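You operate a simulated robot arm through the tools that you are given. There is no shell and no other tool. Be economical: measure what you need, move in short steps, check, and stop when the job is done.

The job below is to be done with a simulated two-armed robot. You get a single attempt, and the scene is never put back.

## Task
Take the cap off the grey jar and lay it down on the pale green table top. Take the little grey cup and put it on top of the square pink tub. Stack the tin marked "Caps" from the navy bench top on top of the tin marked "Pads". Put the oblong blue tub on the navy bench top away on the white bench top. Put the steel scoop on the olive bench top away on the green bench top. Fetch the pale grey stone and set it on the blue roll of tape. Put the grey stone on top of the grey slab. Any order will do. Set down upright: little grey cup.

Only the result counts: the job must be done as asked and must still hold three seconds after the hand-in. Knocking over, shifting, dropping, spilling or breaking anything else fails it. Lids that push on must go on centred and level and be pressed home; caps that screw on are set level and turned clockwise until they are tight.

## Robot
Two 7-joint arms with two-finger parallel grippers on one trunk, on a base that drives. Base frame: it is fixed to the floor where the robot stands at the start and does not move with it; the origin is under the middle of the robot, x ahead of it, y to its left, z up. Readings come in m, rad, newtons and seconds.
The left shoulder is at the start at [0.08, 0.131, 0.947], the right one opposite. With the tool pointing down near the work surface each hand reaches from about 0.34 to 0.84 m from the robot's upright axis, wherever it stands, measured 20 degrees to its own side. Places, roughly: blue roll of tape (6x6x3 cm) [2.9, 0.7, 0.9]; cream tin, green tin, orange tin [3, 3.75, 0.75]; green bench top [4.1, -0.7, 0.8]; grey jar (7x7x11 cm) [0.6, 0, 0.9]; grey slab (6x6x3 cm) [4.6, 1.4, 0.6]; grey stone (4x4x3 cm) [4.4, -0.4, 0.8]; little grey cup (6x6x7 cm) [2.4, 4.1, 0.8]; oblong blue tub (12x10x7 cm) [3.1, 3.4, 0.8]; pale grey stone (4x3x3 cm) [4.3, -0.3, 0.8]; square pink tub (10x10x6 cm) [1.7, 1.9, 1.2]; steel scoop (20x8x11 cm) [3.6, 2.9, 0.8]; white bench top [-1.8, 6, 0.8]. Payload 1.57 kg a hand.
The TCP of each hand is the grasp point between the finger pads, 0.03 m short of the fingertips. In the tool frame z runs along the fingers and y along their closing line. Largest opening 0.11 m; finger width 0.024, thickness 0.012; the body of the gripper, 0.048 by 0.112 m, starts 0.078 m behind the TCP.
Orientation is that of the tool frame in the base frame, as a unit quaternion [w, x, y, z]. With the fingers straight down and closing along the base's y, the tool's x points along the base's -x, its y along +y and its z along -z.

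## Interface
- The arms move only by the tool step_arm. It takes "left_steps", "right_steps" or both (then of equal length, played together; a hand with none holds still); each is a list of rows, each a list of 7 numbers: the turn, a rotation vector about the tool's x, y, z in rad, then the shift along the tool's x, y, z in m, then the closure, from 0 (fully open) to 1 (shut). In form: [[rx, ry, rz, x, y, z, claw], ...]. A call has 1 to 12 rows; each row is the pose to reach, as a shift and turn from the pose commanded when the call began, along the tool's axes at that moment. Rows are played at 5 a second. More than 0.05 m and 0.15 rad between two rows, or a gripper value outside its range, and nothing of the call is played. A pose out of reach is approached as far as the arm can. The call stops where the force on the tool passes 40 N (or 10 N more than at its start, if that is more) or the arm is blocked; 0.2 s more then pass. Each finger travels about 0.108 m/s and halts on what it meets, pressing with about 35 N; the grip force reading is that of the motor and also rises with nothing between the fingers. The clock runs only during rows and for 0.2 s after the last one: add rows that repeat a pose to give the fingers time. It gives the time, the measured TCP pose, the force on the tool (base axes), the opening and the grip force at its end, in the units of the frame above (readings bear some noise), with the torque about the TCP (base axes, N m) and any sound that the robot's microphone picked up.
- Cameras (640 x 400 px; columns grow to the right, rows downward): "scene" is now at [-0.0653, -0.0038, 1.4181]; the picture's right is [0.02, -1.00, 0.00], its down [-0.60, -0.01, -0.80] and it looks along [0.80, 0.02, -0.60] (base axes); focal length 292 px, centre (320, 200). "left" rides on the left gripper at [0.07, -0.016, -0.141] in its tool frame; the picture's right is [0.23, 0.97, 0.00], its down [-0.86, 0.20, -0.48] and it looks along [-0.47, 0.11, 0.88] (tool axes); focal length 222 px, centre (320, 200). "right" rides on the right gripper at [0.07, 0.016, -0.141] in its tool frame; the picture's right is [-0.23, 0.97, 0.00], its down [-0.86, -0.20, -0.48] and it looks along [-0.47, -0.11, 0.88] (tool axes); focal length 222 px, centre (320, 200). There is no depth. A picture from a camera that has moved, and an enlarged one, comes with that camera's place and axes in the base frame and with its lens. The place of the scene camera against the robot may be out by one fixed shift of up to 0.018 m in any direction.
- camera(camera): a new picture of that camera. The clock stands still meanwhile.
- drive_base(legs): drives the robot by 1 to 6 legs, each [ahead, left, turn to the left] in m, m and rad, along the robot's own axes; the way and the turn of a leg run together, so that a leg with both is an arc; at most 1.5 m and 3.142 rad a leg. The arms and the cameras ride along, it lands a little off, and it stops where it bumps. It gives what a move gives.
- turn_head(pan, tilt): turns the head with the scene camera to pan (to the left, within 1.902 rad either way) and tilt (down, from -0.506 to 1.204), counted from straight ahead of the robot. It gives what a move gives.
- zoom(camera, box): a new picture of the part [left, top, right, bottom] of that camera's present view, enlarged. The clock stands still meanwhile.
- close_job(): hands the job in; it is judged then, once.

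Work in short steps. Places have to be worked out from the pictures, the camera data and where the tool is seen: move nearer, look again, correct. Check each grasp and each placing, and mend what went wrong. You have 196 turns and 184 pictures in all, those below and enlarged ones among them. Open the grippers and draw the arms clear of the work before you hand the job in, unless the task says otherwise; then end with one line.

The tools are called after "Call:" as name(argument=value, ...) on one line, values as JSON. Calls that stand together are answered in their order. step_arm: Moves the arms, as the interface text tells. Its arguments: {"type":"object","properties":{"left_steps":{"type":"array","items":{"type":"array","items":{"type":"number"}}},"right_steps":{"type":"array","items":{"type":"array","items":{"type":"number"}}}},"required":[]} The other tools are called the same way: drive_base (legs) drives the base; turn_head (pan, tilt) turns the head that bears the scene camera; camera (camera) takes a picture; zoom (camera, box) takes an enlarged picture of a part of a camera's view; close_job () hands the job in.

At the start:

```text
t: 0.0
left_position: [0.5277, 0.2302, 1.0436]
left_tool_rot: [0.0, 0.0, 1.0, 0.001]
left_ft_force: [0.2, 1.0, 0.6]
left_moment: [0.01, -0.04, 0.0]
left_opening: 0.1097
left_gripper_force: 0.0
right_position: [0.4789, -0.1795, 1.0439]
right_tool_rot: [0.0, 0.0, 1.0, 0.0]
right_ft_force: [0.1, 0.9, 0.1]
right_moment: [-0.01, 0.0, 0.03]
right_opening: 0.1098
right_gripper_force: 0.2
robot x, y, heading: [0.001, -0.0016, -0.002]
head pan, tilt: [0.024, 0.639]
```

scene: 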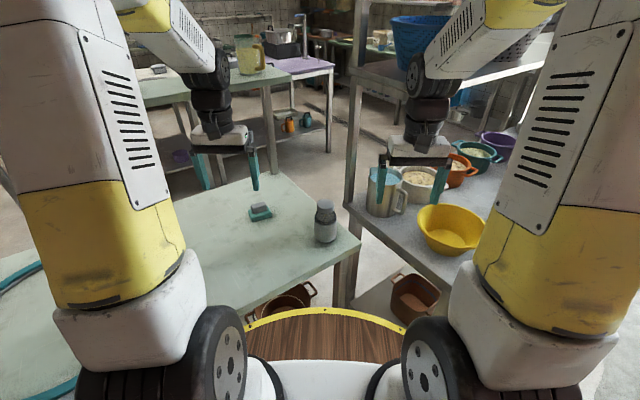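
right: 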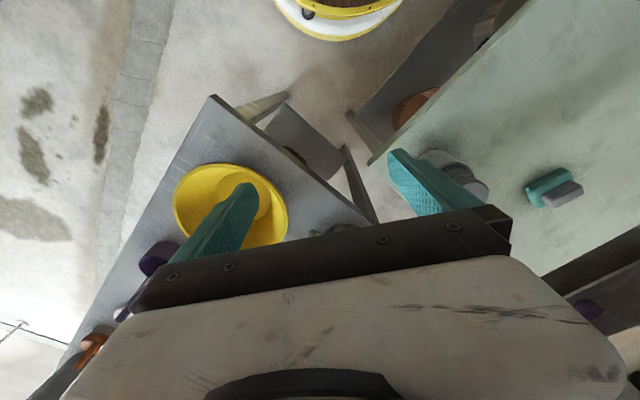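
left: 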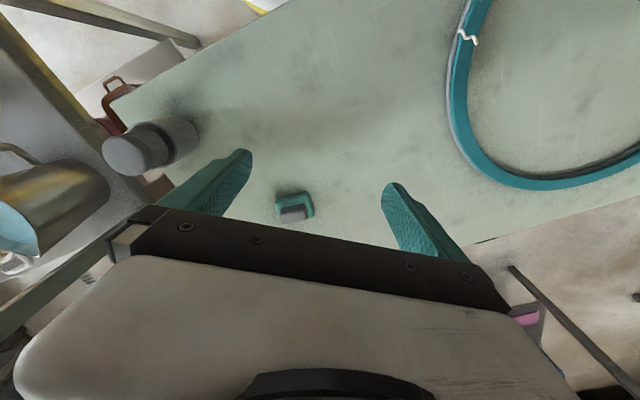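

I'll begin with a closer look at the grey jar.

Call:
zoom(camera="scene", box=[220, 160, 380, 260])

Call:
zoom(camera="left", box=[60, 80, 260, 205])

```text
4.00 times, centred on (300, 210) of scene
camera zoom: at [-0.0653, -0.0038, 1.4181], right [0.02, -1.0, 0.0], down [-0.6, -0.01, -0.8], along [0.8, 0.02, -0.6], focal length 1170 px, centre (400, 160)
```

zoom: 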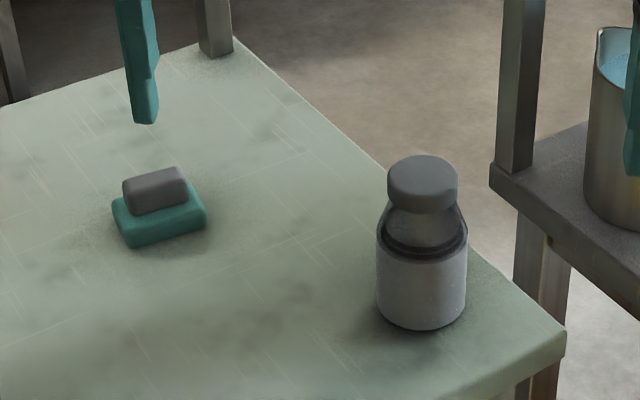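

```text
3.20 times, centred on (160, 142) of left
camera zoom: at [0.4593, 0.2133, 1.1837], right [-0.23, 0.97, 0.0], down [0.86, 0.2, 0.48], along [0.47, 0.11, -0.88], focal length 711 px, centre (832, 384)
```

zoom: 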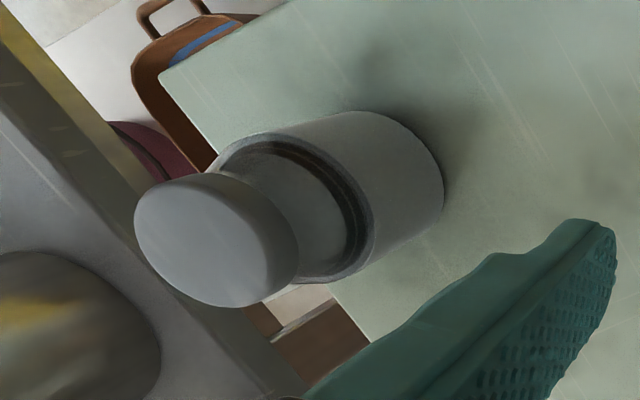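

Both views put the cap's top at about (0.598, -0.003, 0.910), about 5 cm wide, with the table at z≈0.80. I'll turn the left hand to come at the jar body from the left, slanted 30° downward.

Call:
step_arm(left_steps=[[0.067, 0.067, -0.116, -0.006, -0.008, 0.0103, 0], [0.134, 0.134, -0.231, -0.012, -0.016, 0.0207, 0], [0.2, 0.2, -0.346, -0.0175, -0.0235, 0.031, 0], [0.267, 0.267, -0.462, -0.0233, -0.0313, 0.0413, 0], [0.333, 0.333, -0.577, -0.029, -0.039, 0.0517, 0], [0.4, 0.4, -0.692, -0.035, -0.047, 0.062, 0], [0.467, 0.467, -0.808, -0.041, -0.055, 0.0723, 0], [0.533, 0.533, -0.923, -0.047, -0.063, 0.0827, 0], [0.6, 0.6, -1.038, -0.0525, -0.0705, 0.093, 0], [0.666, 0.666, -1.153, -0.058, -0.078, 0.103, 0], [0.733, 0.733, -1.269, -0.064, -0.086, 0.1137, 0], [0.799, 0.799, -1.384, -0.07, -0.094, 0.124, 0]])

Call:
camera(camera="left")

Call:
camera(camera="scene")

```text
t: 2.6
left_position: [0.5971, 0.1358, 0.9181]
left_tool_rot: [-0.349, -0.604, 0.626, -0.348]
left_ft_force: [-0.1, 0.7, 0.1]
left_moment: [0.03, 0.01, 0.04]
left_opening: 0.11
left_gripper_force: 0.0
right_position: [0.4791, -0.1801, 1.0456]
right_tool_rot: [0.0, -0.001, 1.0, 0.001]
right_ft_force: [0.7, -0.6, -0.3]
right_moment: [0.02, 0.0, 0.02]
right_opening: 0.11
right_gripper_force: 0.1
robot x, y, heading: [-0.0002, 0.0008, -0.0]
head pan, tilt: [0.024, 0.639]
```

```text
178 pictures are left
camera left: at [0.6161, 0.2205, 1.0506], right [-0.98, -0.09, 0.18], down [-0.17, 0.85, -0.49], along [-0.11, -0.51, -0.85], focal length 222 px, centre (320, 200)
```

left: 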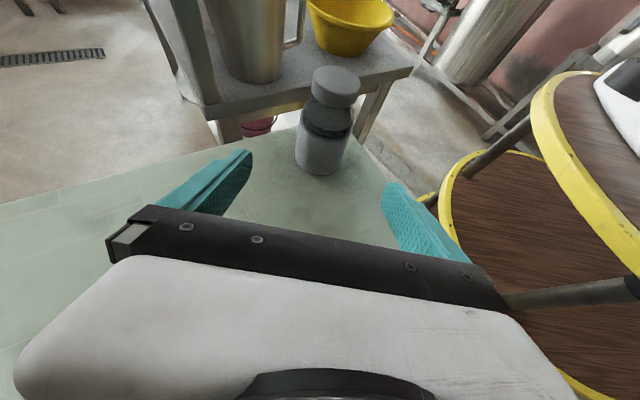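

```text
177 pictures are left
camera scene: at [-0.0654, -0.0039, 1.4181], right [0.02, -1.0, 0.0], down [-0.6, -0.01, -0.8], along [0.8, 0.02, -0.6], focal length 292 px, centre (320, 200)
```

scene: 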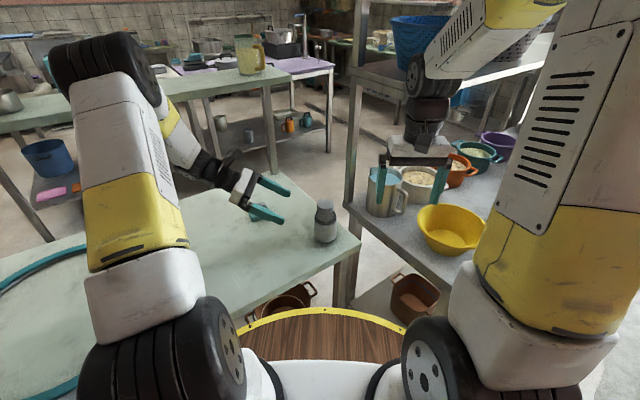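

The left hand is lined up with the jar. I'll move it forward along the tool by 0.16 m and close on the body.

Call:
step_arm(left_steps=[[0, 0, 0, 0, 0, 0.04, 0], [0, 0, 0, 0, 0, 0.08, 0], [0, 0, 0, 0, 0, 0.12, 0], [0, 0, 0, 0, 0, 0.15, 0], [0, 0, 0, 0, 0, 0.16, 0], [0, 0, 0, 0, 0, 0.16, 0.2], [0, 0, 0, 0, 0, 0.16, 0.4], [0, 0, 0, 0, 0, 0.16, 0.6], [0, 0, 0, 0, 0, 0.16, 0.8], [0, 0, 0, 0, 0, 0.16, 0.8]])

Call:
camera(camera="left")

```text
t: 4.8
left_position: [0.5939, -0.0015, 0.8356]
left_tool_rot: [-0.348, -0.604, 0.626, -0.349]
left_ft_force: [0.3, -0.5, -0.1]
left_moment: [-0.02, 0.08, -0.05]
left_opening: 0.0651
left_gripper_force: 34.6
right_position: [0.4801, -0.1791, 1.0455]
right_tool_rot: [0.0, 0.0, 1.0, 0.0]
right_ft_force: [0.3, 0.2, 0.4]
right_moment: [0.0, 0.0, -0.05]
right_opening: 0.1099
right_gripper_force: 0.1
robot x, y, heading: [-0.0012, -0.0004, 0.001]
head pan, tilt: [0.024, 0.639]
```

```text
176 pictures are left
camera left: at [0.6118, 0.083, 0.9687], right [-0.98, -0.09, 0.18], down [-0.17, 0.86, -0.49], along [-0.11, -0.51, -0.85], focal length 222 px, centre (320, 200)
```

left: 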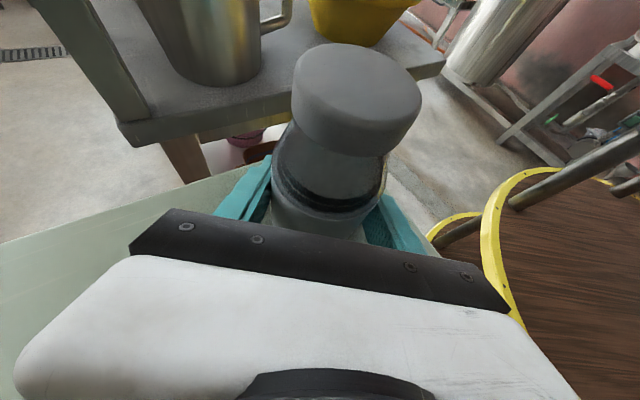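

The jar is held (opening 0.065). I'll bring the right hand above the cap, turned 90° clockwise so it can later turn the cap counterclockwise.

Call:
step_arm(right_steps=[[0, 0, 0.14, -0.01, 0.015, 0.0, 0], [0, 0, 0.28, -0.02, 0.031, 0.0, 0], [0, 0, 0.42, -0.03, 0.047, 0.0, 0], [0, 0, 0.56, -0.04, 0.063, 0.0, 0], [0, 0, 0.7, -0.05, 0.079, 0.0, 0], [0, 0, 0.84, -0.06, 0.095, 0.0, 0], [0, 0, 0.98, -0.07, 0.111, 0.0, 0], [0, 0, 1.12, -0.08, 0.127, 0.0, 0], [0, 0, 1.26, -0.09, 0.143, 0.0, 0], [0, 0, 1.4, -0.1, 0.158, 0.01, 0], [0, 0, 1.54, -0.114, 0.173, 0.02, 0], [0, 0, 1.57, -0.114, 0.173, 0.025, 0]])

Call:
camera(camera="right")

Call:
zoom(camera="scene", box=[200, 120, 440, 270])

```text
t: 7.4
left_position: [0.5926, -0.0019, 0.8362]
left_tool_rot: [-0.349, -0.603, 0.627, -0.348]
left_ft_force: [-0.5, -0.6, -0.1]
left_moment: [0.02, 0.11, 0.03]
left_opening: 0.0652
left_gripper_force: 35.1
right_position: [0.5929, -0.0028, 1.0203]
right_tool_rot: [-0.001, 0.707, 0.707, 0.0]
right_ft_force: [0.4, 0.0, 0.6]
right_moment: [-0.04, 0.03, 0.0]
right_opening: 0.1097
right_gripper_force: 0.0
robot x, y, heading: [0.0021, -0.0003, -0.002]
head pan, tilt: [0.024, 0.639]
```

```text
175 pictures are left
camera right: at [0.6093, 0.0649, 1.1614], right [0.97, -0.23, 0.0], down [-0.2, -0.85, 0.48], along [-0.11, -0.47, -0.88], focal length 222 px, centre (320, 200)
```

right: 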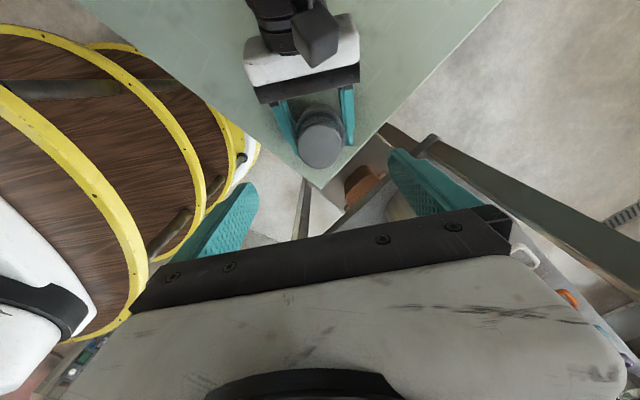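

```text
2.67 times, centred on (320, 195) of scene
camera zoom: at [-0.0652, -0.0038, 1.4181], right [0.02, -1.0, 0.0], down [-0.6, -0.01, -0.8], along [0.8, 0.02, -0.6], focal length 780 px, centre (320, 213)
```

zoom: 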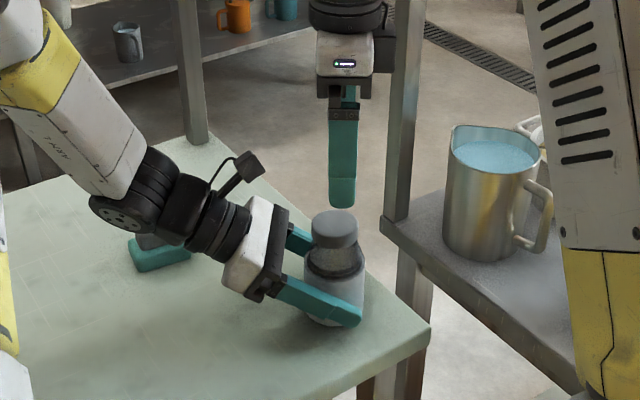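

Cap centre reads (0.595, -0.002); the right TCP is already above it. I'll go down to z≈0.904 and close on the cap.

Call:
step_arm(right_steps=[[0, 0, 0, 0, 0.001, 0.03, 0], [0, 0, 0, 0, 0.001, 0.06, 0], [0, 0, 0, 0, 0.001, 0.09, 0], [0, 0, 0, 0, 0.001, 0.105, 0], [0, 0, 0, 0, 0.001, 0.115, 0], [0, 0, 0, 0, 0.001, 0.115, 0.2], [0, 0, 0, 0, 0.001, 0.115, 0.4], [0, 0, 0, 0, 0.001, 0.115, 0.6], [0, 0, 0, 0, 0.001, 0.115, 0.8], [0, 0, 0, 0, 0.001, 0.115, 0.8]])

Call:
zoom(camera="scene", box=[200, 120, 440, 270])

```text
t: 9.6
left_position: [0.5941, -0.001, 0.8379]
left_tool_rot: [-0.349, -0.603, 0.627, -0.349]
left_ft_force: [9.1, -1.0, 0.0]
left_moment: [0.08, 0.55, -0.64]
left_opening: 0.0651
left_gripper_force: 35.1
right_position: [0.595, -0.0045, 0.9057]
right_tool_rot: [-0.001, 0.706, 0.708, -0.001]
right_ft_force: [-9.5, -1.0, 4.4]
right_moment: [-0.15, 0.32, 0.7]
right_opening: 0.0632
right_gripper_force: 35.1
robot x, y, heading: [-0.0019, 0.0008, -0.001]
head pan, tilt: [0.024, 0.639]
```

```text
2.67 times, centred on (320, 195) of scene
camera zoom: at [-0.0653, -0.0038, 1.4181], right [0.02, -1.0, 0.0], down [-0.6, -0.01, -0.8], along [0.8, 0.02, -0.6], focal length 780 px, centre (320, 213)
```

zoom: 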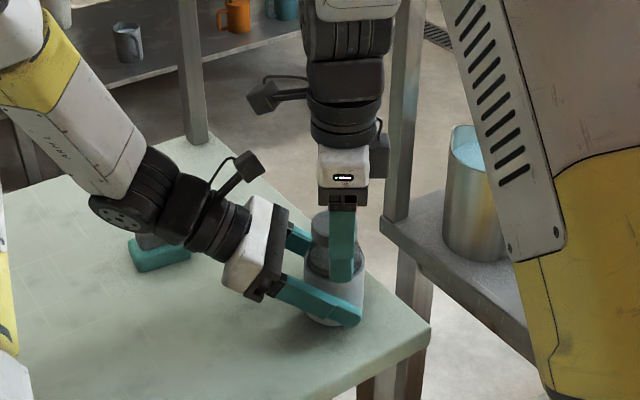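

An opening of 0.063 is wider than the cap, so the fingers have caught the jar's shoulder. I'll open, raise 15 mm, shift 6 mm toward +y and grip again.

Call:
step_arm(right_steps=[[0, 0, 0, 0, 0, 0, 0.3], [0, 0, 0, 0, 0, 0, 0.1], [0, 0, 0, 0.006, 0, -0.008, 0.1], [0, 0, 0, 0.006, 0, -0.015, 0.1], [0, 0, 0, 0.006, 0, -0.015, 0.3], [0, 0, 0, 0.006, 0, -0.015, 0.6], [0, 0, 0, 0.006, 0, -0.015, 0.8], [0, 0, 0, 0.006, 0, -0.015, 0.8]])

Call:
zoom(camera="scene", box=[260, 150, 380, 225])

Call:
camera(camera="right")

```text
t: 11.4
left_position: [0.5942, -0.0013, 0.8368]
left_tool_rot: [-0.348, -0.604, 0.626, -0.349]
left_ft_force: [6.8, -2.1, 0.0]
left_moment: [0.02, 0.67, -0.05]
left_opening: 0.0653
left_gripper_force: 35.4
right_position: [0.5939, -0.0002, 0.9202]
right_tool_rot: [-0.001, 0.706, 0.708, 0.0]
right_ft_force: [-6.7, -0.5, 3.6]
right_moment: [-0.06, 0.18, 0.09]
right_opening: 0.0554
right_gripper_force: 35.2
robot x, y, heading: [0.0015, -0.0009, -0.005]
head pan, tilt: [0.024, 0.639]
```

```text
5.33 times, centred on (320, 188) of scene
camera zoom: at [-0.0653, -0.0038, 1.4181], right [0.02, -1.0, 0.0], down [-0.6, -0.01, -0.8], along [0.8, 0.02, -0.6], focal length 1559 px, centre (320, 267)
```

zoom: 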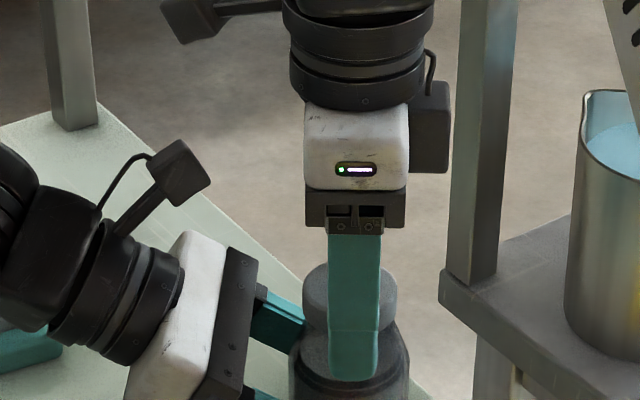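

```text
171 pictures are left
camera right: at [0.6107, 0.0692, 1.0614], right [0.97, -0.23, 0.0], down [-0.2, -0.86, 0.48], along [-0.11, -0.47, -0.88], focal length 222 px, centre (320, 200)
```

right: 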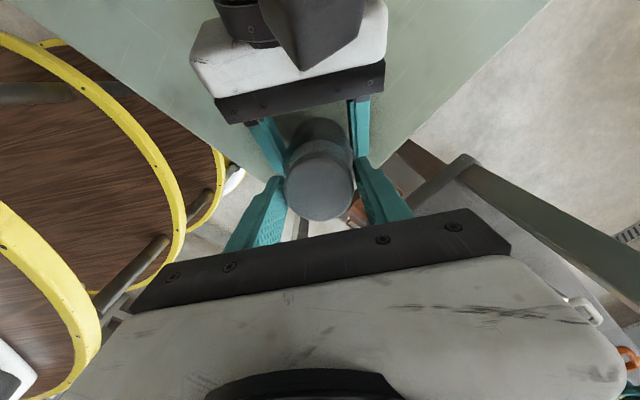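

The grip is now on the cap, 0.055 wide and centred. I'll turn it counterclockwise by up to 1.5 rad.

Call:
step_arm(right_steps=[[0, 0, -0.14, 0, 0, 0, 0.8], [0, 0, -0.28, 0, 0, 0, 0.8], [0, 0, -0.42, 0, 0, 0, 0.8], [0, 0, -0.56, 0, 0, 0, 0.8], [0, 0, -0.7, 0, 0, 0, 0.8], [0, 0, -0.84, 0, 0, 0, 0.8], [0, 0, -0.98, 0, 0, 0, 0.8], [0, 0, -1.12, 0, 0, 0, 0.8], [0, 0, -1.26, 0, 0, 0, 0.8], [0, 0, -1.4, 0, 0, 0, 0.8], [0, 0, -1.54, 0, 0, 0, 0.8]])

Call:
zoom(camera="scene", box=[260, 150, 380, 225])

```text
t: 13.5
left_position: [0.589, -0.004, 0.8363]
left_tool_rot: [-0.353, -0.6, 0.629, -0.346]
left_ft_force: [-4.9, 1.3, 4.0]
left_moment: [-0.11, -0.36, 0.43]
left_opening: 0.0644
left_gripper_force: 35.2
right_position: [0.5993, 0.0019, 0.9223]
right_tool_rot: [0.007, 0.131, 0.991, 0.003]
right_ft_force: [2.2, 0.9, 1.9]
right_moment: [0.16, 0.53, -0.48]
right_opening: 0.0552
right_gripper_force: 34.8
robot x, y, heading: [0.0018, 0.0003, 0.001]
head pan, tilt: [0.024, 0.639]
stopped in row 10 (left hand): the force on the tool passed its limit at 45 N (the readings are from after the stop); the commanded pose is now the measured one
```

```text
5.33 times, centred on (320, 188) of scene
camera zoom: at [-0.0654, -0.0037, 1.4181], right [0.02, -1.0, 0.0], down [-0.6, -0.01, -0.8], along [0.8, 0.02, -0.6], focal length 1559 px, centre (320, 267)
```

zoom: 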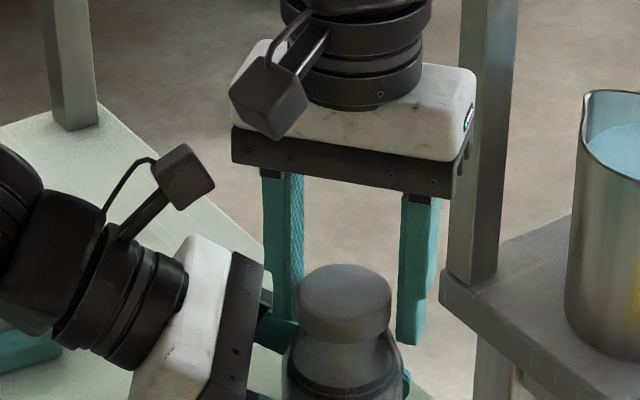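

The cap turned about 1.3 rad before the small off-centre error built up force. I'll release, lift 3 cm, re-centre at (0.590, 0.002) and turn the wrist back for another bite.

Call:
step_arm(right_steps=[[0, 0, 0, 0, 0, 0, 0.4], [0, 0, 0, 0, 0, 0, 0.4], [0, 0, 0, 0, 0, -0.03, 0.4], [0, 0, 0.146, 0.009, 0, -0.04, 0.3], [0, 0, 0.292, 0.009, 0, -0.04, 0.3], [0, 0, 0.438, 0.009, 0, -0.04, 0.3], [0, 0, 0.584, 0.009, 0, -0.04, 0.3], [0, 0, 0.73, 0.009, 0, -0.04, 0.3], [0, 0, 0.876, 0.009, 0, -0.04, 0.3], [0, 0, 1.022, 0.009, 0, -0.04, 0.3], [0, 0, 1.168, 0.009, 0, -0.04, 0.3], [0, 0, 1.31, 0.009, 0, -0.04, 0.3]])

Call:
camera(camera="right")

Call:
zoom(camera="scene", box=[260, 150, 380, 225])

```text
t: 16.1
left_position: [0.5892, -0.0038, 0.8366]
left_tool_rot: [-0.352, -0.601, 0.629, -0.347]
left_ft_force: [0.3, -0.7, 1.5]
left_moment: [-0.07, 0.14, 0.01]
left_opening: 0.0642
left_gripper_force: 34.6
right_position: [0.5902, 0.0054, 0.9613]
right_tool_rot: [0.003, 0.708, 0.706, 0.007]
right_ft_force: [-0.9, -1.5, -0.5]
right_moment: [0.01, -0.01, -0.02]
right_opening: 0.0769
right_gripper_force: 0.1
robot x, y, heading: [-0.0021, 0.0027, -0.002]
head pan, tilt: [0.024, 0.639]
```

```text
169 pictures are left
camera right: at [0.6045, 0.073, 1.1035], right [0.97, -0.23, 0.01], down [-0.21, -0.86, 0.47], along [-0.1, -0.46, -0.88], focal length 222 px, centre (320, 200)
```

right: 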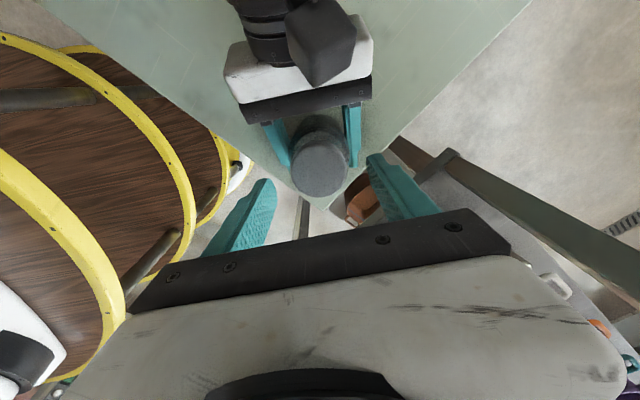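

```text
5.33 times, centred on (320, 188) of scene
camera zoom: at [-0.0652, -0.0038, 1.4181], right [0.02, -1.0, 0.0], down [-0.6, -0.01, -0.8], along [0.8, 0.02, -0.6], focal length 1559 px, centre (320, 267)
```

zoom: 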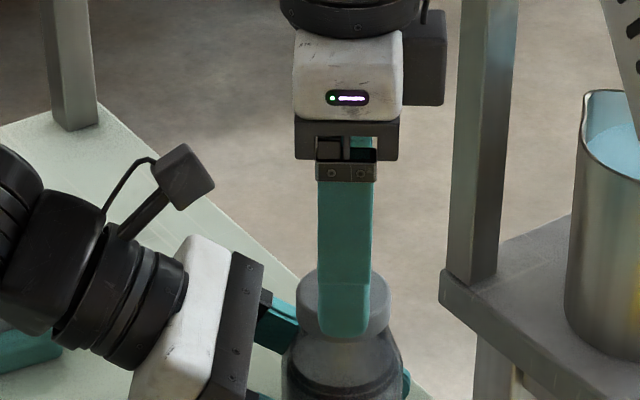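

Cap and fingers line up in the scene view. I'll descend 4 cm, grip and turn again.

Call:
step_arm(right_steps=[[0, 0, 0, 0, 0, 0.02, 0.3], [0, 0, 0, 0, 0, 0.04, 0.3], [0, 0, 0, 0, 0, 0.041, 0.5], [0, 0, 0, 0, 0, 0.041, 0.8], [0, 0, 0, 0, 0, 0.041, 0.8], [0, 0, -0.14, 0, 0, 0.041, 0.8], [0, 0, -0.28, 0, 0, 0.041, 0.8], [0, 0, -0.42, 0, 0, 0.041, 0.8], [0, 0, -0.56, 0, 0, 0.041, 0.8], [0, 0, -0.7, 0, 0, 0.041, 0.8], [0, 0, -0.84, 0, 0, 0.041, 0.8], [0, 0, -0.98, 0, 0, 0.041, 0.8]])

Call:
zoom(camera="scene", box=[260, 150, 380, 225])

```text
t: 18.7
left_position: [0.5904, -0.0039, 0.8368]
left_tool_rot: [-0.353, -0.6, 0.629, -0.346]
left_ft_force: [4.6, 8.5, -1.6]
left_moment: [-0.8, 0.42, 1.17]
left_opening: 0.0611
left_gripper_force: 34.8
right_position: [0.5917, 0.0036, 0.9213]
right_tool_rot: [0.007, 0.291, 0.957, 0.004]
right_ft_force: [-7.5, -7.1, 17.8]
right_moment: [-0.21, 0.38, -1.24]
right_opening: 0.0549
right_gripper_force: 35.3
robot x, y, heading: [0.0005, 0.0002, 0.001]
head pan, tilt: [0.024, 0.639]
```

```text
5.33 times, centred on (320, 188) of scene
camera zoom: at [-0.0657, -0.0037, 1.418], right [0.02, -1.0, 0.0], down [-0.6, -0.01, -0.8], along [0.8, 0.02, -0.6], focal length 1559 px, centre (320, 267)
```

zoom: 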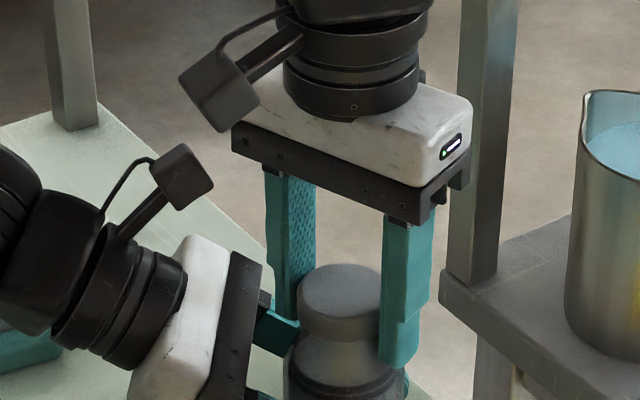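

Force on the right hand is now +18 N upward, so the cap is climbing its thread. I'll keep turning while easing upward by 4 mm.

Call:
step_arm(right_steps=[[0, 0, 0, 0, 0, -0.002, 0.8], [0, 0, -0.14, 0, 0, -0.003, 0.8], [0, 0, -0.28, 0, 0, -0.003, 0.8], [0, 0, -0.42, 0, 0, -0.004, 0.8], [0, 0, -0.56, 0, 0, -0.004, 0.8]])

Call:
camera(camera="left")

```text
t: 19.9
left_position: [0.59, -0.0029, 0.8357]
left_tool_rot: [-0.353, -0.6, 0.628, -0.347]
left_ft_force: [5.4, 9.2, 0.6]
left_moment: [-0.13, 0.43, 0.65]
left_opening: 0.0611
left_gripper_force: 35.0
right_position: [0.5916, 0.0023, 0.9265]
right_tool_rot: [0.009, 0.015, 1.0, 0.003]
right_ft_force: [-3.7, -10.4, 15.5]
right_moment: [-0.54, 0.35, -0.76]
right_opening: 0.0494
right_gripper_force: 35.2
robot x, y, heading: [0.0003, 0.0005, 0.005]
head pan, tilt: [0.024, 0.639]
```

```text
166 pictures are left
camera left: at [0.6091, 0.0807, 0.9685], right [-0.98, -0.08, 0.18], down [-0.16, 0.85, -0.49], along [-0.12, -0.51, -0.85], focal length 222 px, centre (320, 200)
```

left: 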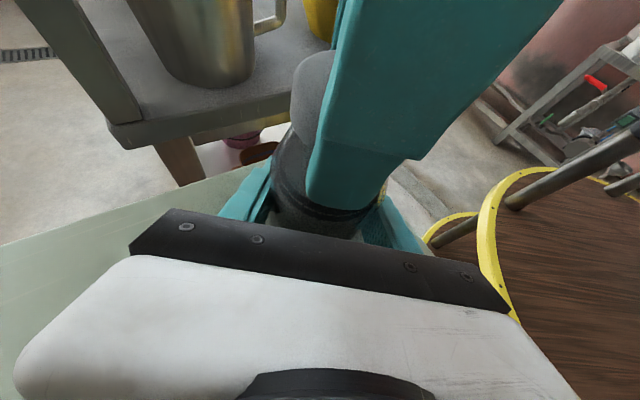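

The right hand is now at yaw 0. I'll test whether the cap is free by lifting 8 mm slowly and reading the forces.

Call:
step_arm(right_steps=[[0, 0, 0, 0, 0, -0.003, 0.8], [0, 0, 0, 0, 0, -0.006, 0.8], [0, 0, 0, 0, 0, -0.008, 0.8]])

Call:
zoom(camera="scene", box=[260, 150, 380, 225])

```text
t: 20.7
left_position: [0.5906, -0.0045, 0.8357]
left_tool_rot: [-0.353, -0.6, 0.628, -0.347]
left_ft_force: [0.9, 6.1, 7.5]
left_moment: [-0.08, 0.11, -0.02]
left_opening: 0.0608
left_gripper_force: 34.8
right_position: [0.5907, 0.0052, 0.9332]
right_tool_rot: [0.008, 0.015, 1.0, 0.004]
right_ft_force: [0.3, -5.1, -1.1]
right_moment: [-0.12, -0.03, -0.03]
right_opening: 0.047
right_gripper_force: 35.3
robot x, y, heading: [-0.0031, 0.0049, -0.0]
head pan, tilt: [0.024, 0.639]
heard: snap
```

```text
5.33 times, centred on (320, 188) of scene
camera zoom: at [-0.0653, -0.0038, 1.4181], right [0.02, -1.0, 0.0], down [-0.6, -0.01, -0.8], along [0.8, 0.02, -0.6], focal length 1559 px, centre (320, 267)
```

zoom: 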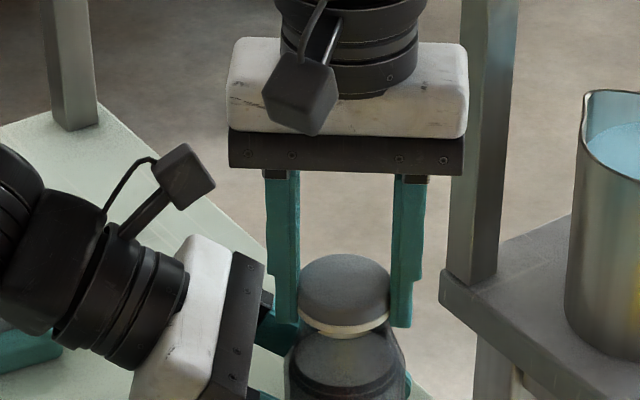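

A snap was heard and the cap has separated, with its white rim showing. I'll lift it well clear.

Call:
step_arm(right_steps=[[0, 0, 0, 0, 0, -0.02, 0.8], [0, 0, 0, 0, 0, -0.045, 0.8], [0, 0, 0, 0, 0, -0.07, 0.8]])

Call:
camera(camera="scene")

Call:
camera(camera="left")

```text
t: 21.5
left_position: [0.5887, -0.0049, 0.8377]
left_tool_rot: [-0.353, -0.6, 0.628, -0.347]
left_ft_force: [0.6, -1.0, 6.9]
left_moment: [0.28, 0.14, -0.03]
left_opening: 0.0608
left_gripper_force: 35.4
right_position: [0.5897, 0.004, 1.0028]
right_tool_rot: [0.006, 0.015, 1.0, 0.003]
right_ft_force: [0.7, -0.1, -0.6]
right_moment: [0.01, 0.01, 0.01]
right_opening: 0.0465
right_gripper_force: 34.9
robot x, y, heading: [-0.0002, -0.0, -0.002]
head pan, tilt: [0.024, 0.639]
```

```text
164 pictures are left
camera scene: at [-0.0653, -0.0037, 1.4181], right [0.02, -1.0, 0.0], down [-0.6, -0.01, -0.8], along [0.8, 0.02, -0.6], focal length 292 px, centre (320, 200)
```

scene: 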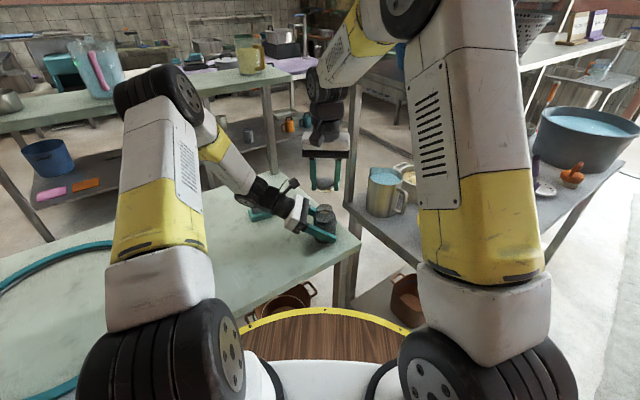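

```text
163 pictures are left
camera left: at [0.6092, 0.0804, 0.9685], right [-0.98, -0.08, 0.18], down [-0.16, 0.85, -0.49], along [-0.12, -0.51, -0.85], focal length 222 px, centre (320, 200)
```

left: 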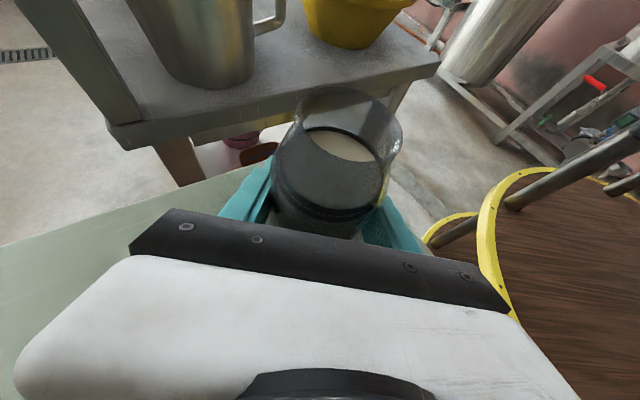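

The jar is open. I'll check that it stands upright before the left hand releases.

Call:
zoom(camera="scene", box=[240, 170, 400, 270])

Call:
camera(camera="right")

```text
4.00 times, centred on (320, 220) of scene
camera zoom: at [-0.0653, -0.0037, 1.4181], right [0.02, -1.0, 0.0], down [-0.6, -0.01, -0.8], along [0.8, 0.02, -0.6], focal length 1170 px, centre (320, 120)
```

zoom: 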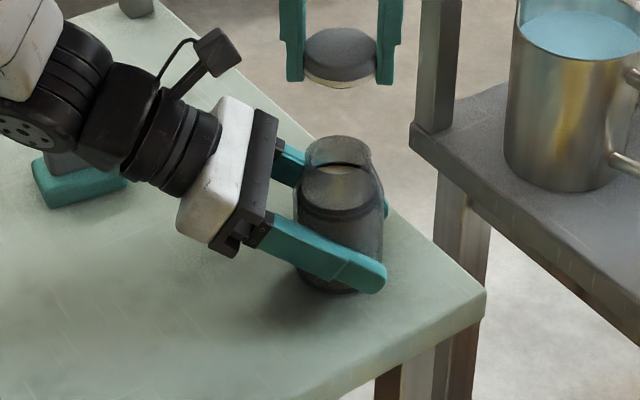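

```text
161 pictures are left
camera right: at [0.5184, 0.021, 1.143], right [0.26, 0.97, 0.01], down [0.84, -0.23, 0.49], along [0.47, -0.12, -0.87], focal length 222 px, centre (320, 200)
```

right: 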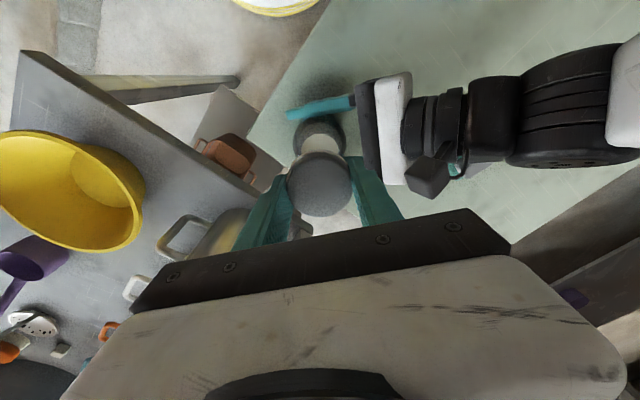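

The jar looks upright on the table. I'll open the left hand gently and back off along the tool.

Call:
step_arm(left_steps=[[0, 0, 0, 0, 0, 0, 0.42], [0, 0, 0, 0, 0, 0, 0.38], [0, 0, 0, 0, 0, 0, 0.3], [0, 0, 0, 0, 0, 0, 0.15], [0, 0, 0, 0, 0, 0, 0.05], [0, 0, 0, 0, 0, -0.03, 0.05], [0, 0, 0, 0, 0, -0.07, 0], [0, 0, 0, 0, 0, -0.11, 0], [0, 0, 0, 0, 0, -0.15, 0], [0, 0, 0, 0, 0, -0.19, 0]])

Call:
zoom(camera="scene", box=[240, 170, 400, 270])

```text
t: 23.7
left_position: [0.5975, 0.1601, 0.9344]
left_tool_rot: [-0.353, -0.6, 0.628, -0.347]
left_ft_force: [0.5, -0.2, 0.3]
left_moment: [0.01, 0.02, -0.01]
left_opening: 0.1102
left_gripper_force: 0.1
right_position: [0.5895, 0.0031, 1.0027]
right_tool_rot: [0.007, 0.015, 1.0, 0.003]
right_ft_force: [0.3, -0.8, -0.1]
right_moment: [0.04, 0.03, 0.0]
right_opening: 0.0465
right_gripper_force: 35.7
robot x, y, heading: [0.0003, 0.0031, 0.003]
head pan, tilt: [0.024, 0.639]
```

```text
4.00 times, centred on (320, 220) of scene
camera zoom: at [-0.065, -0.004, 1.4181], right [0.02, -1.0, 0.0], down [-0.6, -0.01, -0.8], along [0.8, 0.02, -0.6], focal length 1170 px, centre (320, 120)
```

zoom: 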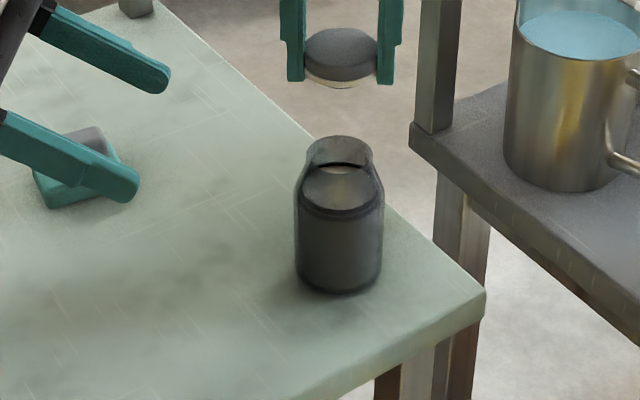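

Jar is upright and undisturbed. I'll retract the left further and carry the cap to about (0.53, 0.105) over clear table, then lower to 0.87.

Call:
step_arm(left_steps=[[0, 0, 0, 0, 0, -0.04, 0], [0, 0, 0, 0, 0, -0.08, 0], [0, 0, 0, 0, 0, -0.12, 0], [0, 0, 0, 0, 0, -0.12, 0], [0, 0, 0, 0, 0, -0.12, 0], [0, 0, 0, 0, 0, -0.12, 0], [0, 0, 0, 0, 0, -0.12, 0], [0, 0, 0, 0, 0, -0.12, 0], [0, 0, 0, 0, 0, -0.12, 0], [0, 0, 0, 0, 0, -0.12, 0]], right_steps=[[0, 0, 0, 0, 0, 0, 0.8], [0, 0, 0, 0, 0, 0, 0.8], [0, 0, 0, 0.02, 0.035, 0, 0.8], [0, 0, 0, 0.04, 0.07, 0, 0.8], [0, 0, 0, 0.06, 0.105, 0, 0.8], [0, 0, 0, 0.06, 0.105, 0.03, 0.8], [0, 0, 0, 0.06, 0.105, 0.06, 0.8], [0, 0, 0, 0.06, 0.105, 0.09, 0.8], [0, 0, 0, 0.06, 0.105, 0.12, 0.8], [0, 0, 0, 0.06, 0.105, 0.13, 0.8]])

Call:
zoom(camera="scene", box=[200, 150, 400, 275])

```text
t: 25.9
left_position: [0.5997, 0.2598, 0.9929]
left_tool_rot: [-0.356, -0.6, 0.627, -0.346]
left_ft_force: [-0.2, -0.2, 0.3]
left_moment: [-0.02, 0.01, 0.02]
left_opening: 0.1102
left_gripper_force: 0.1
right_position: [0.5328, 0.1112, 0.8722]
right_tool_rot: [0.007, 0.016, 1.0, 0.004]
right_ft_force: [0.2, 0.0, -0.5]
right_moment: [0.0, 0.01, 0.0]
right_opening: 0.0464
right_gripper_force: 35.4
robot x, y, heading: [-0.0011, -0.0004, 0.005]
head pan, tilt: [0.024, 0.639]
```

```text
3.20 times, centred on (300, 212) of scene
camera zoom: at [-0.0657, -0.0047, 1.418], right [0.02, -1.0, 0.0], down [-0.6, -0.01, -0.8], along [0.8, 0.02, -0.6], focal length 936 px, centre (384, 160)
```

zoom: 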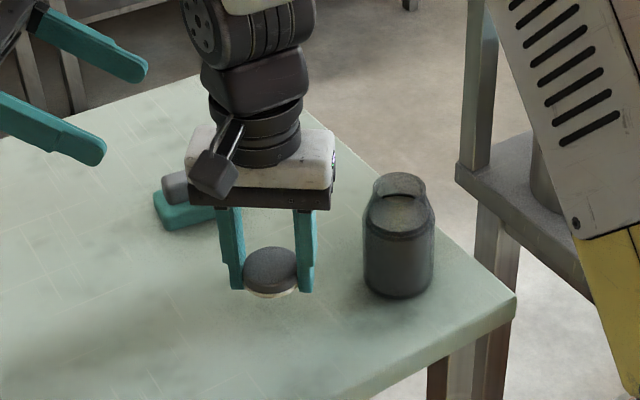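

The cap hangs about 4 cm above clear table. I'll lower 30 mm, then feel for contact.

Call:
step_arm(right_steps=[[0, 0, 0, 0, 0, 0.015, 0.8], [0, 0, 0, 0, 0, 0.025, 0.8], [0, 0, 0, 0, 0, 0.03, 0.8], [0, 0, 0, 0, 0, 0.033, 0.8]])

Call:
zoom(camera="scene", box=[240, 200, 320, 250])

```text
t: 26.9
left_position: [0.5987, 0.26, 0.9932]
left_tool_rot: [-0.356, -0.601, 0.627, -0.346]
left_ft_force: [-1.2, 0.1, 0.7]
left_moment: [0.03, -0.01, -0.06]
left_opening: 0.1098
left_gripper_force: 0.1
right_position: [0.534, 0.112, 0.8396]
right_tool_rot: [0.007, 0.016, 1.0, 0.003]
right_ft_force: [0.7, 0.0, 0.8]
right_moment: [-0.02, -0.04, -0.02]
right_opening: 0.0462
right_gripper_force: 34.7
robot x, y, heading: [-0.0004, 0.0002, -0.003]
head pan, tilt: [0.024, 0.639]
```

```text
8.00 times, centred on (280, 225) of scene
camera zoom: at [-0.0657, -0.0048, 1.418], right [0.02, -1.0, 0.0], down [-0.6, -0.01, -0.8], along [0.8, 0.02, -0.6], focal length 2339 px, centre (640, 0)
```

zoom: 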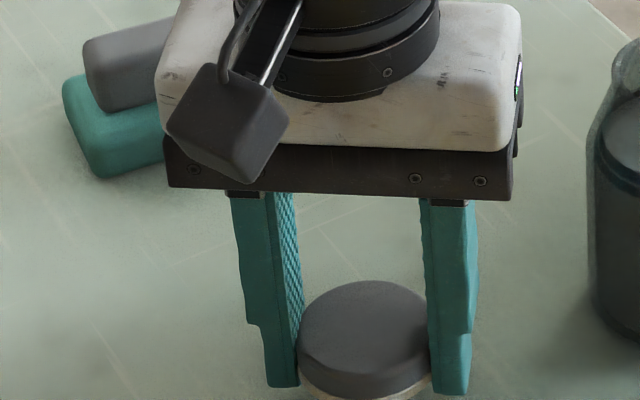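

No contact yet. I'll go down a further 8 mm in 2 mm steps.

Call:
step_arm(right_steps=[[0, 0, 0, 0, 0, 0.002, 0.8], [0, 0, 0, 0, 0, 0.004, 0.8], [0, 0, 0, 0, 0, 0.006, 0.8]])

Call:
zoom(camera="scene", box=[240, 210, 320, 260])

```text
t: 27.7
left_position: [0.5986, 0.2597, 0.9926]
left_tool_rot: [-0.355, -0.601, 0.627, -0.346]
left_ft_force: [-0.4, -0.2, 0.3]
left_moment: [0.0, 0.01, -0.01]
left_opening: 0.11
left_gripper_force: 0.0
right_position: [0.5349, 0.1117, 0.8339]
right_tool_rot: [0.007, 0.016, 1.0, 0.003]
right_ft_force: [0.1, 0.7, -0.1]
right_moment: [-0.02, -0.01, 0.03]
right_opening: 0.0466
right_gripper_force: 35.1
robot x, y, heading: [-0.0011, 0.0012, -0.0]
head pan, tilt: [0.024, 0.639]
```

```text
8.00 times, centred on (280, 235) of scene
camera zoom: at [-0.0656, -0.0048, 1.418], right [0.02, -1.0, 0.0], down [-0.6, -0.01, -0.8], along [0.8, 0.02, -0.6], focal length 2339 px, centre (640, -80)
```

zoom: 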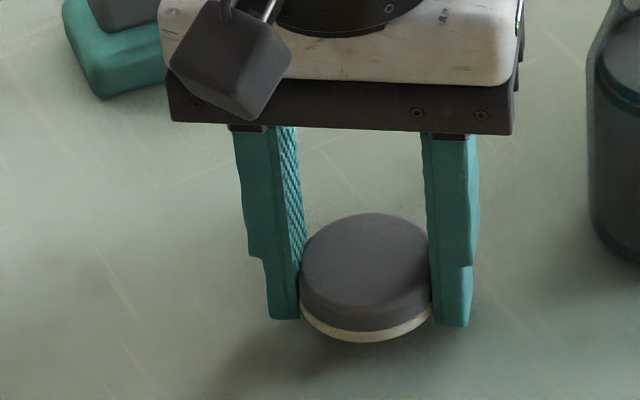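

Still hovering, judging by the shadow. Continuing down 2 mm per row.

Call:
step_arm(right_steps=[[0, 0, 0, 0, 0, 0.002, 0.8], [0, 0, 0, 0, 0, 0.004, 0.8], [0, 0, 0, 0, 0, 0.006, 0.8], [0, 0, 0, 0, 0, 0.008, 0.8], [0, 0, 0, 0, 0, 0.009, 0.8]])

Call:
zoom(camera="scene", box=[240, 210, 320, 260])

```text
t: 28.6
left_position: [0.5977, 0.2599, 0.9932]
left_tool_rot: [-0.356, -0.6, 0.627, -0.346]
left_ft_force: [0.1, 0.4, -0.1]
left_moment: [0.0, 0.01, 0.0]
left_opening: 0.1098
left_gripper_force: 0.0
right_position: [0.5352, 0.1118, 0.8291]
right_tool_rot: [0.007, 0.015, 1.0, 0.002]
right_ft_force: [-3.8, -3.6, 7.6]
right_moment: [-0.34, 0.18, -0.09]
right_opening: 0.0467
right_gripper_force: 35.2
robot x, y, heading: [-0.0012, 0.002, -0.005]
head pan, tilt: [0.024, 0.639]
stopped in row 4 (right hand): the force on the tool passed its limit at 49 N (the readings are from after the stop); the commanded pose is now the measured one
```

```text
8.00 times, centred on (280, 235) of scene
camera zoom: at [-0.0656, -0.004, 1.4181], right [0.02, -1.0, 0.0], down [-0.6, -0.01, -0.8], along [0.8, 0.02, -0.6], focal length 2339 px, centre (640, -80)
```

zoom: 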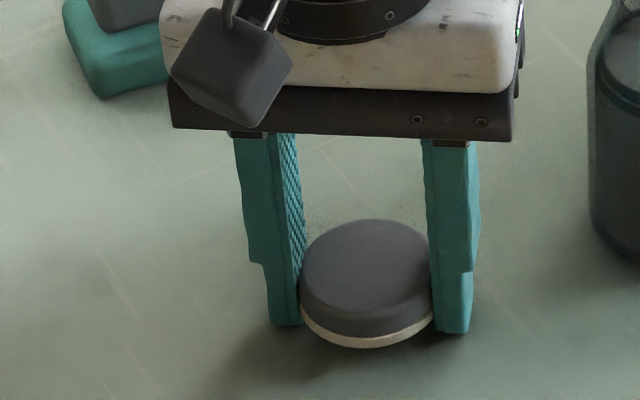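

Contact with the table at z≈0.80. I'll open and lift away.

Call:
step_arm(right_steps=[[0, 0, 0, 0, 0, 0, 0.5], [0, 0, 0, 0, 0, 0, 0.4], [0, 0, 0, 0, 0, 0, 0.2], [0, 0, 0, 0, 0, 0, 0.1], [0, 0, 0, 0, 0, -0.03, 0.1], [0, 0, 0, 0, 0, -0.08, 0], [0, 0, 0, 0, 0, -0.13, 0], [0, 0, 0, 0, 0, -0.18, 0], [0, 0, 0, 0, 0, -0.22, 0]])

Call:
zoom(camera="scene", box=[200, 150, 400, 275])

```text
t: 30.6
left_position: [0.5988, 0.2608, 0.9927]
left_tool_rot: [-0.356, -0.6, 0.627, -0.346]
left_ft_force: [0.4, 0.7, -0.5]
left_moment: [0.0, 0.0, 0.04]
left_opening: 0.1101
left_gripper_force: 0.0
right_position: [0.5312, 0.1125, 1.0512]
right_tool_rot: [0.007, 0.015, 1.0, 0.002]
right_ft_force: [0.2, 0.0, 1.1]
right_moment: [-0.02, 0.03, 0.02]
right_opening: 0.1099
right_gripper_force: 0.0
robot x, y, heading: [-0.0003, 0.0018, 0.0]
head pan, tilt: [0.024, 0.639]
```

```text
3.20 times, centred on (300, 212) of scene
camera zoom: at [-0.0654, -0.0037, 1.4181], right [0.02, -1.0, 0.0], down [-0.6, -0.01, -0.8], along [0.8, 0.02, -0.6], focal length 936 px, centre (384, 160)
```

zoom: 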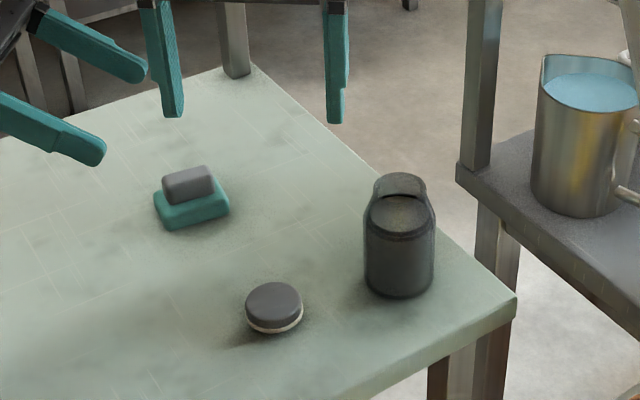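

The cap lies flat on the pale green table and the jar stands. I'll bring both hands home, high and compact, for driving.

Call:
step_arm(left_steps=[[-0.067, -0.067, 0.116, 0.01, 0.013, -0.005, 0], [-0.134, -0.134, 0.231, 0.02, 0.026, -0.01, 0], [-0.2, -0.2, 0.346, 0.03, 0.039, -0.015, 0], [-0.267, -0.267, 0.462, 0.04, 0.052, -0.02, 0], [-0.333, -0.333, 0.577, 0.05, 0.065, -0.024, 0], [-0.4, -0.4, 0.692, 0.06, 0.078, -0.028, 0], [-0.467, -0.467, 0.808, 0.07, 0.091, -0.032, 0], [-0.533, -0.533, 0.923, 0.08, 0.104, -0.037, 0], [-0.6, -0.6, 1.038, 0.09, 0.117, -0.042, 0], [-0.666, -0.666, 1.153, 0.1, 0.13, -0.047, 0], [-0.733, -0.733, 1.269, 0.11, 0.142, -0.052, 0], [-0.799, -0.799, 1.384, 0.115, 0.15, -0.055, 0]], right_steps=[[0, 0, 0, 0.01, -0.025, -0.006, 0], [0, 0, 0, 0.02, -0.05, -0.012, 0], [0, 0, 0, 0.03, -0.075, -0.018, 0], [0, 0, 0, 0.04, -0.1, -0.024, 0], [0, 0, 0, 0.05, -0.125, -0.03, 0], [0, 0, 0, 0.06, -0.15, -0.036, 0], [0, 0, 0, 0.07, -0.175, -0.042, 0], [0, 0, 0, 0.08, -0.2, -0.048, 0], [0, 0, 0, 0.09, -0.225, -0.054, 0], [0, 0, 0, 0.1, -0.25, -0.06, 0], [0, 0, 0, 0.11, -0.275, -0.066, 0], [0, 0, 0, 0.11, -0.29, -0.07, 0]])

Call:
turn_head(pan=0.0, tilt=0.25)

Call:
camera(camera="scene")

Call:
turn_head(pan=1.2, tilt=0.3)

Call:
camera(camera="scene")

Call:
turn_head(pan=-1.2, tilt=0.3)

Call:
camera(camera="scene")

```text
t: 33.2
left_position: [0.4455, 0.2544, 1.1179]
left_tool_rot: [-0.004, 0.007, 1.0, -0.004]
left_ft_force: [0.3, 0.2, -0.1]
left_moment: [-0.05, 0.03, 0.0]
left_opening: 0.1102
left_gripper_force: 0.2
right_position: [0.4128, -0.1769, 1.1158]
right_tool_rot: [0.006, 0.015, 1.0, 0.002]
right_ft_force: [0.2, -0.3, 0.2]
right_moment: [0.0, 0.03, -0.01]
right_opening: 0.1099
right_gripper_force: 0.0
robot x, y, heading: [-0.0011, 0.0001, 0.0]
head pan, tilt: [0.024, 0.639]
```

```text
t: 34.1
left_position: [0.4466, 0.2558, 1.1179]
left_tool_rot: [-0.005, 0.007, 1.0, -0.005]
left_ft_force: [-0.1, -1.0, 0.7]
left_moment: [0.01, 0.03, 0.0]
left_opening: 0.11
left_gripper_force: 0.1
right_position: [0.4119, -0.1752, 1.1161]
right_tool_rot: [0.007, 0.015, 1.0, 0.003]
right_ft_force: [0.0, 0.4, 0.1]
right_moment: [0.03, 0.01, -0.01]
right_opening: 0.1101
right_gripper_force: 0.1
robot x, y, heading: [0.0036, -0.0009, -0.0]
head pan, tilt: [0.0, 0.25]
```

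```text
154 pictures are left
camera scene: at [-0.0591, -0.0059, 1.4536], right [0.0, -1.0, 0.0], down [-0.25, 0.0, -0.97], along [0.97, 0.0, -0.25], focal length 292 px, centre (320, 200)
```

scene: 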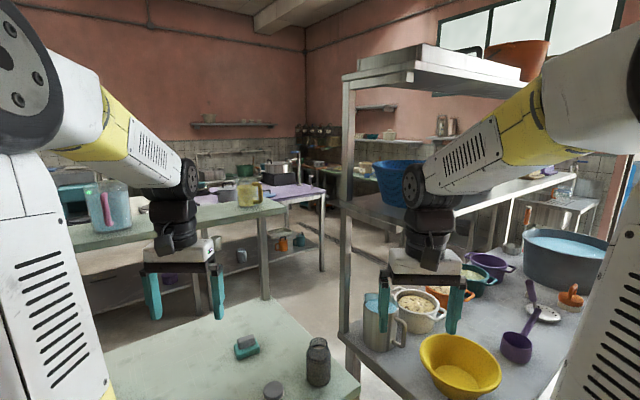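

```text
t: 35.5
left_position: [0.4476, 0.2556, 1.1171]
left_tool_rot: [-0.005, 0.007, 1.0, -0.004]
left_ft_force: [0.4, 0.0, -0.6]
left_moment: [0.0, 0.0, 0.02]
left_opening: 0.1099
left_gripper_force: 0.0
right_position: [0.4117, -0.1761, 1.1154]
right_tool_rot: [0.007, 0.016, 1.0, 0.003]
right_ft_force: [0.3, 0.3, -0.5]
right_moment: [0.04, -0.02, -0.02]
right_opening: 0.1099
right_gripper_force: 0.1
robot x, y, heading: [-0.0036, 0.0035, 0.005]
head pan, tilt: [1.201, 0.3]
```

```text
153 pictures are left
camera scene: at [-0.1186, 0.0811, 1.4489], right [0.93, -0.36, 0.0], down [-0.11, -0.28, -0.96], along [0.35, 0.89, -0.3], focal length 292 px, centre (320, 200)
```

scene: 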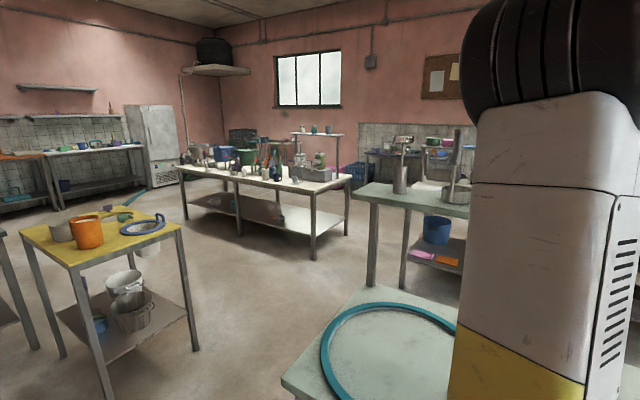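

```text
t: 37.7
left_position: [0.4458, 0.2563, 1.1181]
left_tool_rot: [-0.005, 0.006, 1.0, -0.005]
left_ft_force: [0.3, -0.3, -1.2]
left_moment: [-0.01, 0.03, -0.05]
left_opening: 0.1098
left_gripper_force: 0.1
right_position: [0.4125, -0.1774, 1.1154]
right_tool_rot: [0.007, 0.016, 1.0, 0.004]
right_ft_force: [-0.3, 0.3, -0.3]
right_moment: [-0.02, 0.0, 0.0]
right_opening: 0.11
right_gripper_force: 0.0
robot x, y, heading: [-0.0024, 0.0024, -0.001]
head pan, tilt: [-1.201, 0.3]
```

```text
152 pictures are left
camera scene: at [-0.1186, -0.0929, 1.4489], right [-0.93, -0.36, 0.0], down [-0.11, 0.28, -0.96], along [0.35, -0.89, -0.3], focal length 292 px, centre (320, 200)
```

scene: 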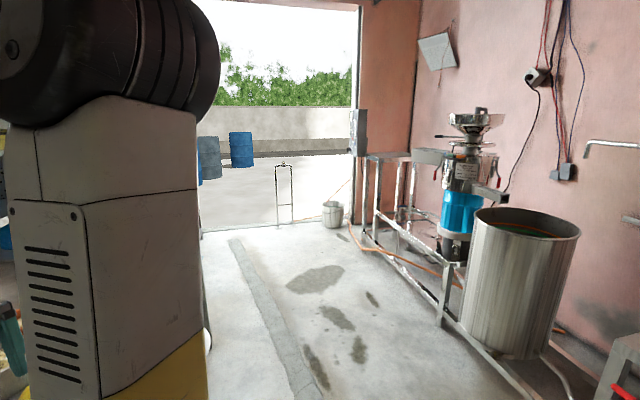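

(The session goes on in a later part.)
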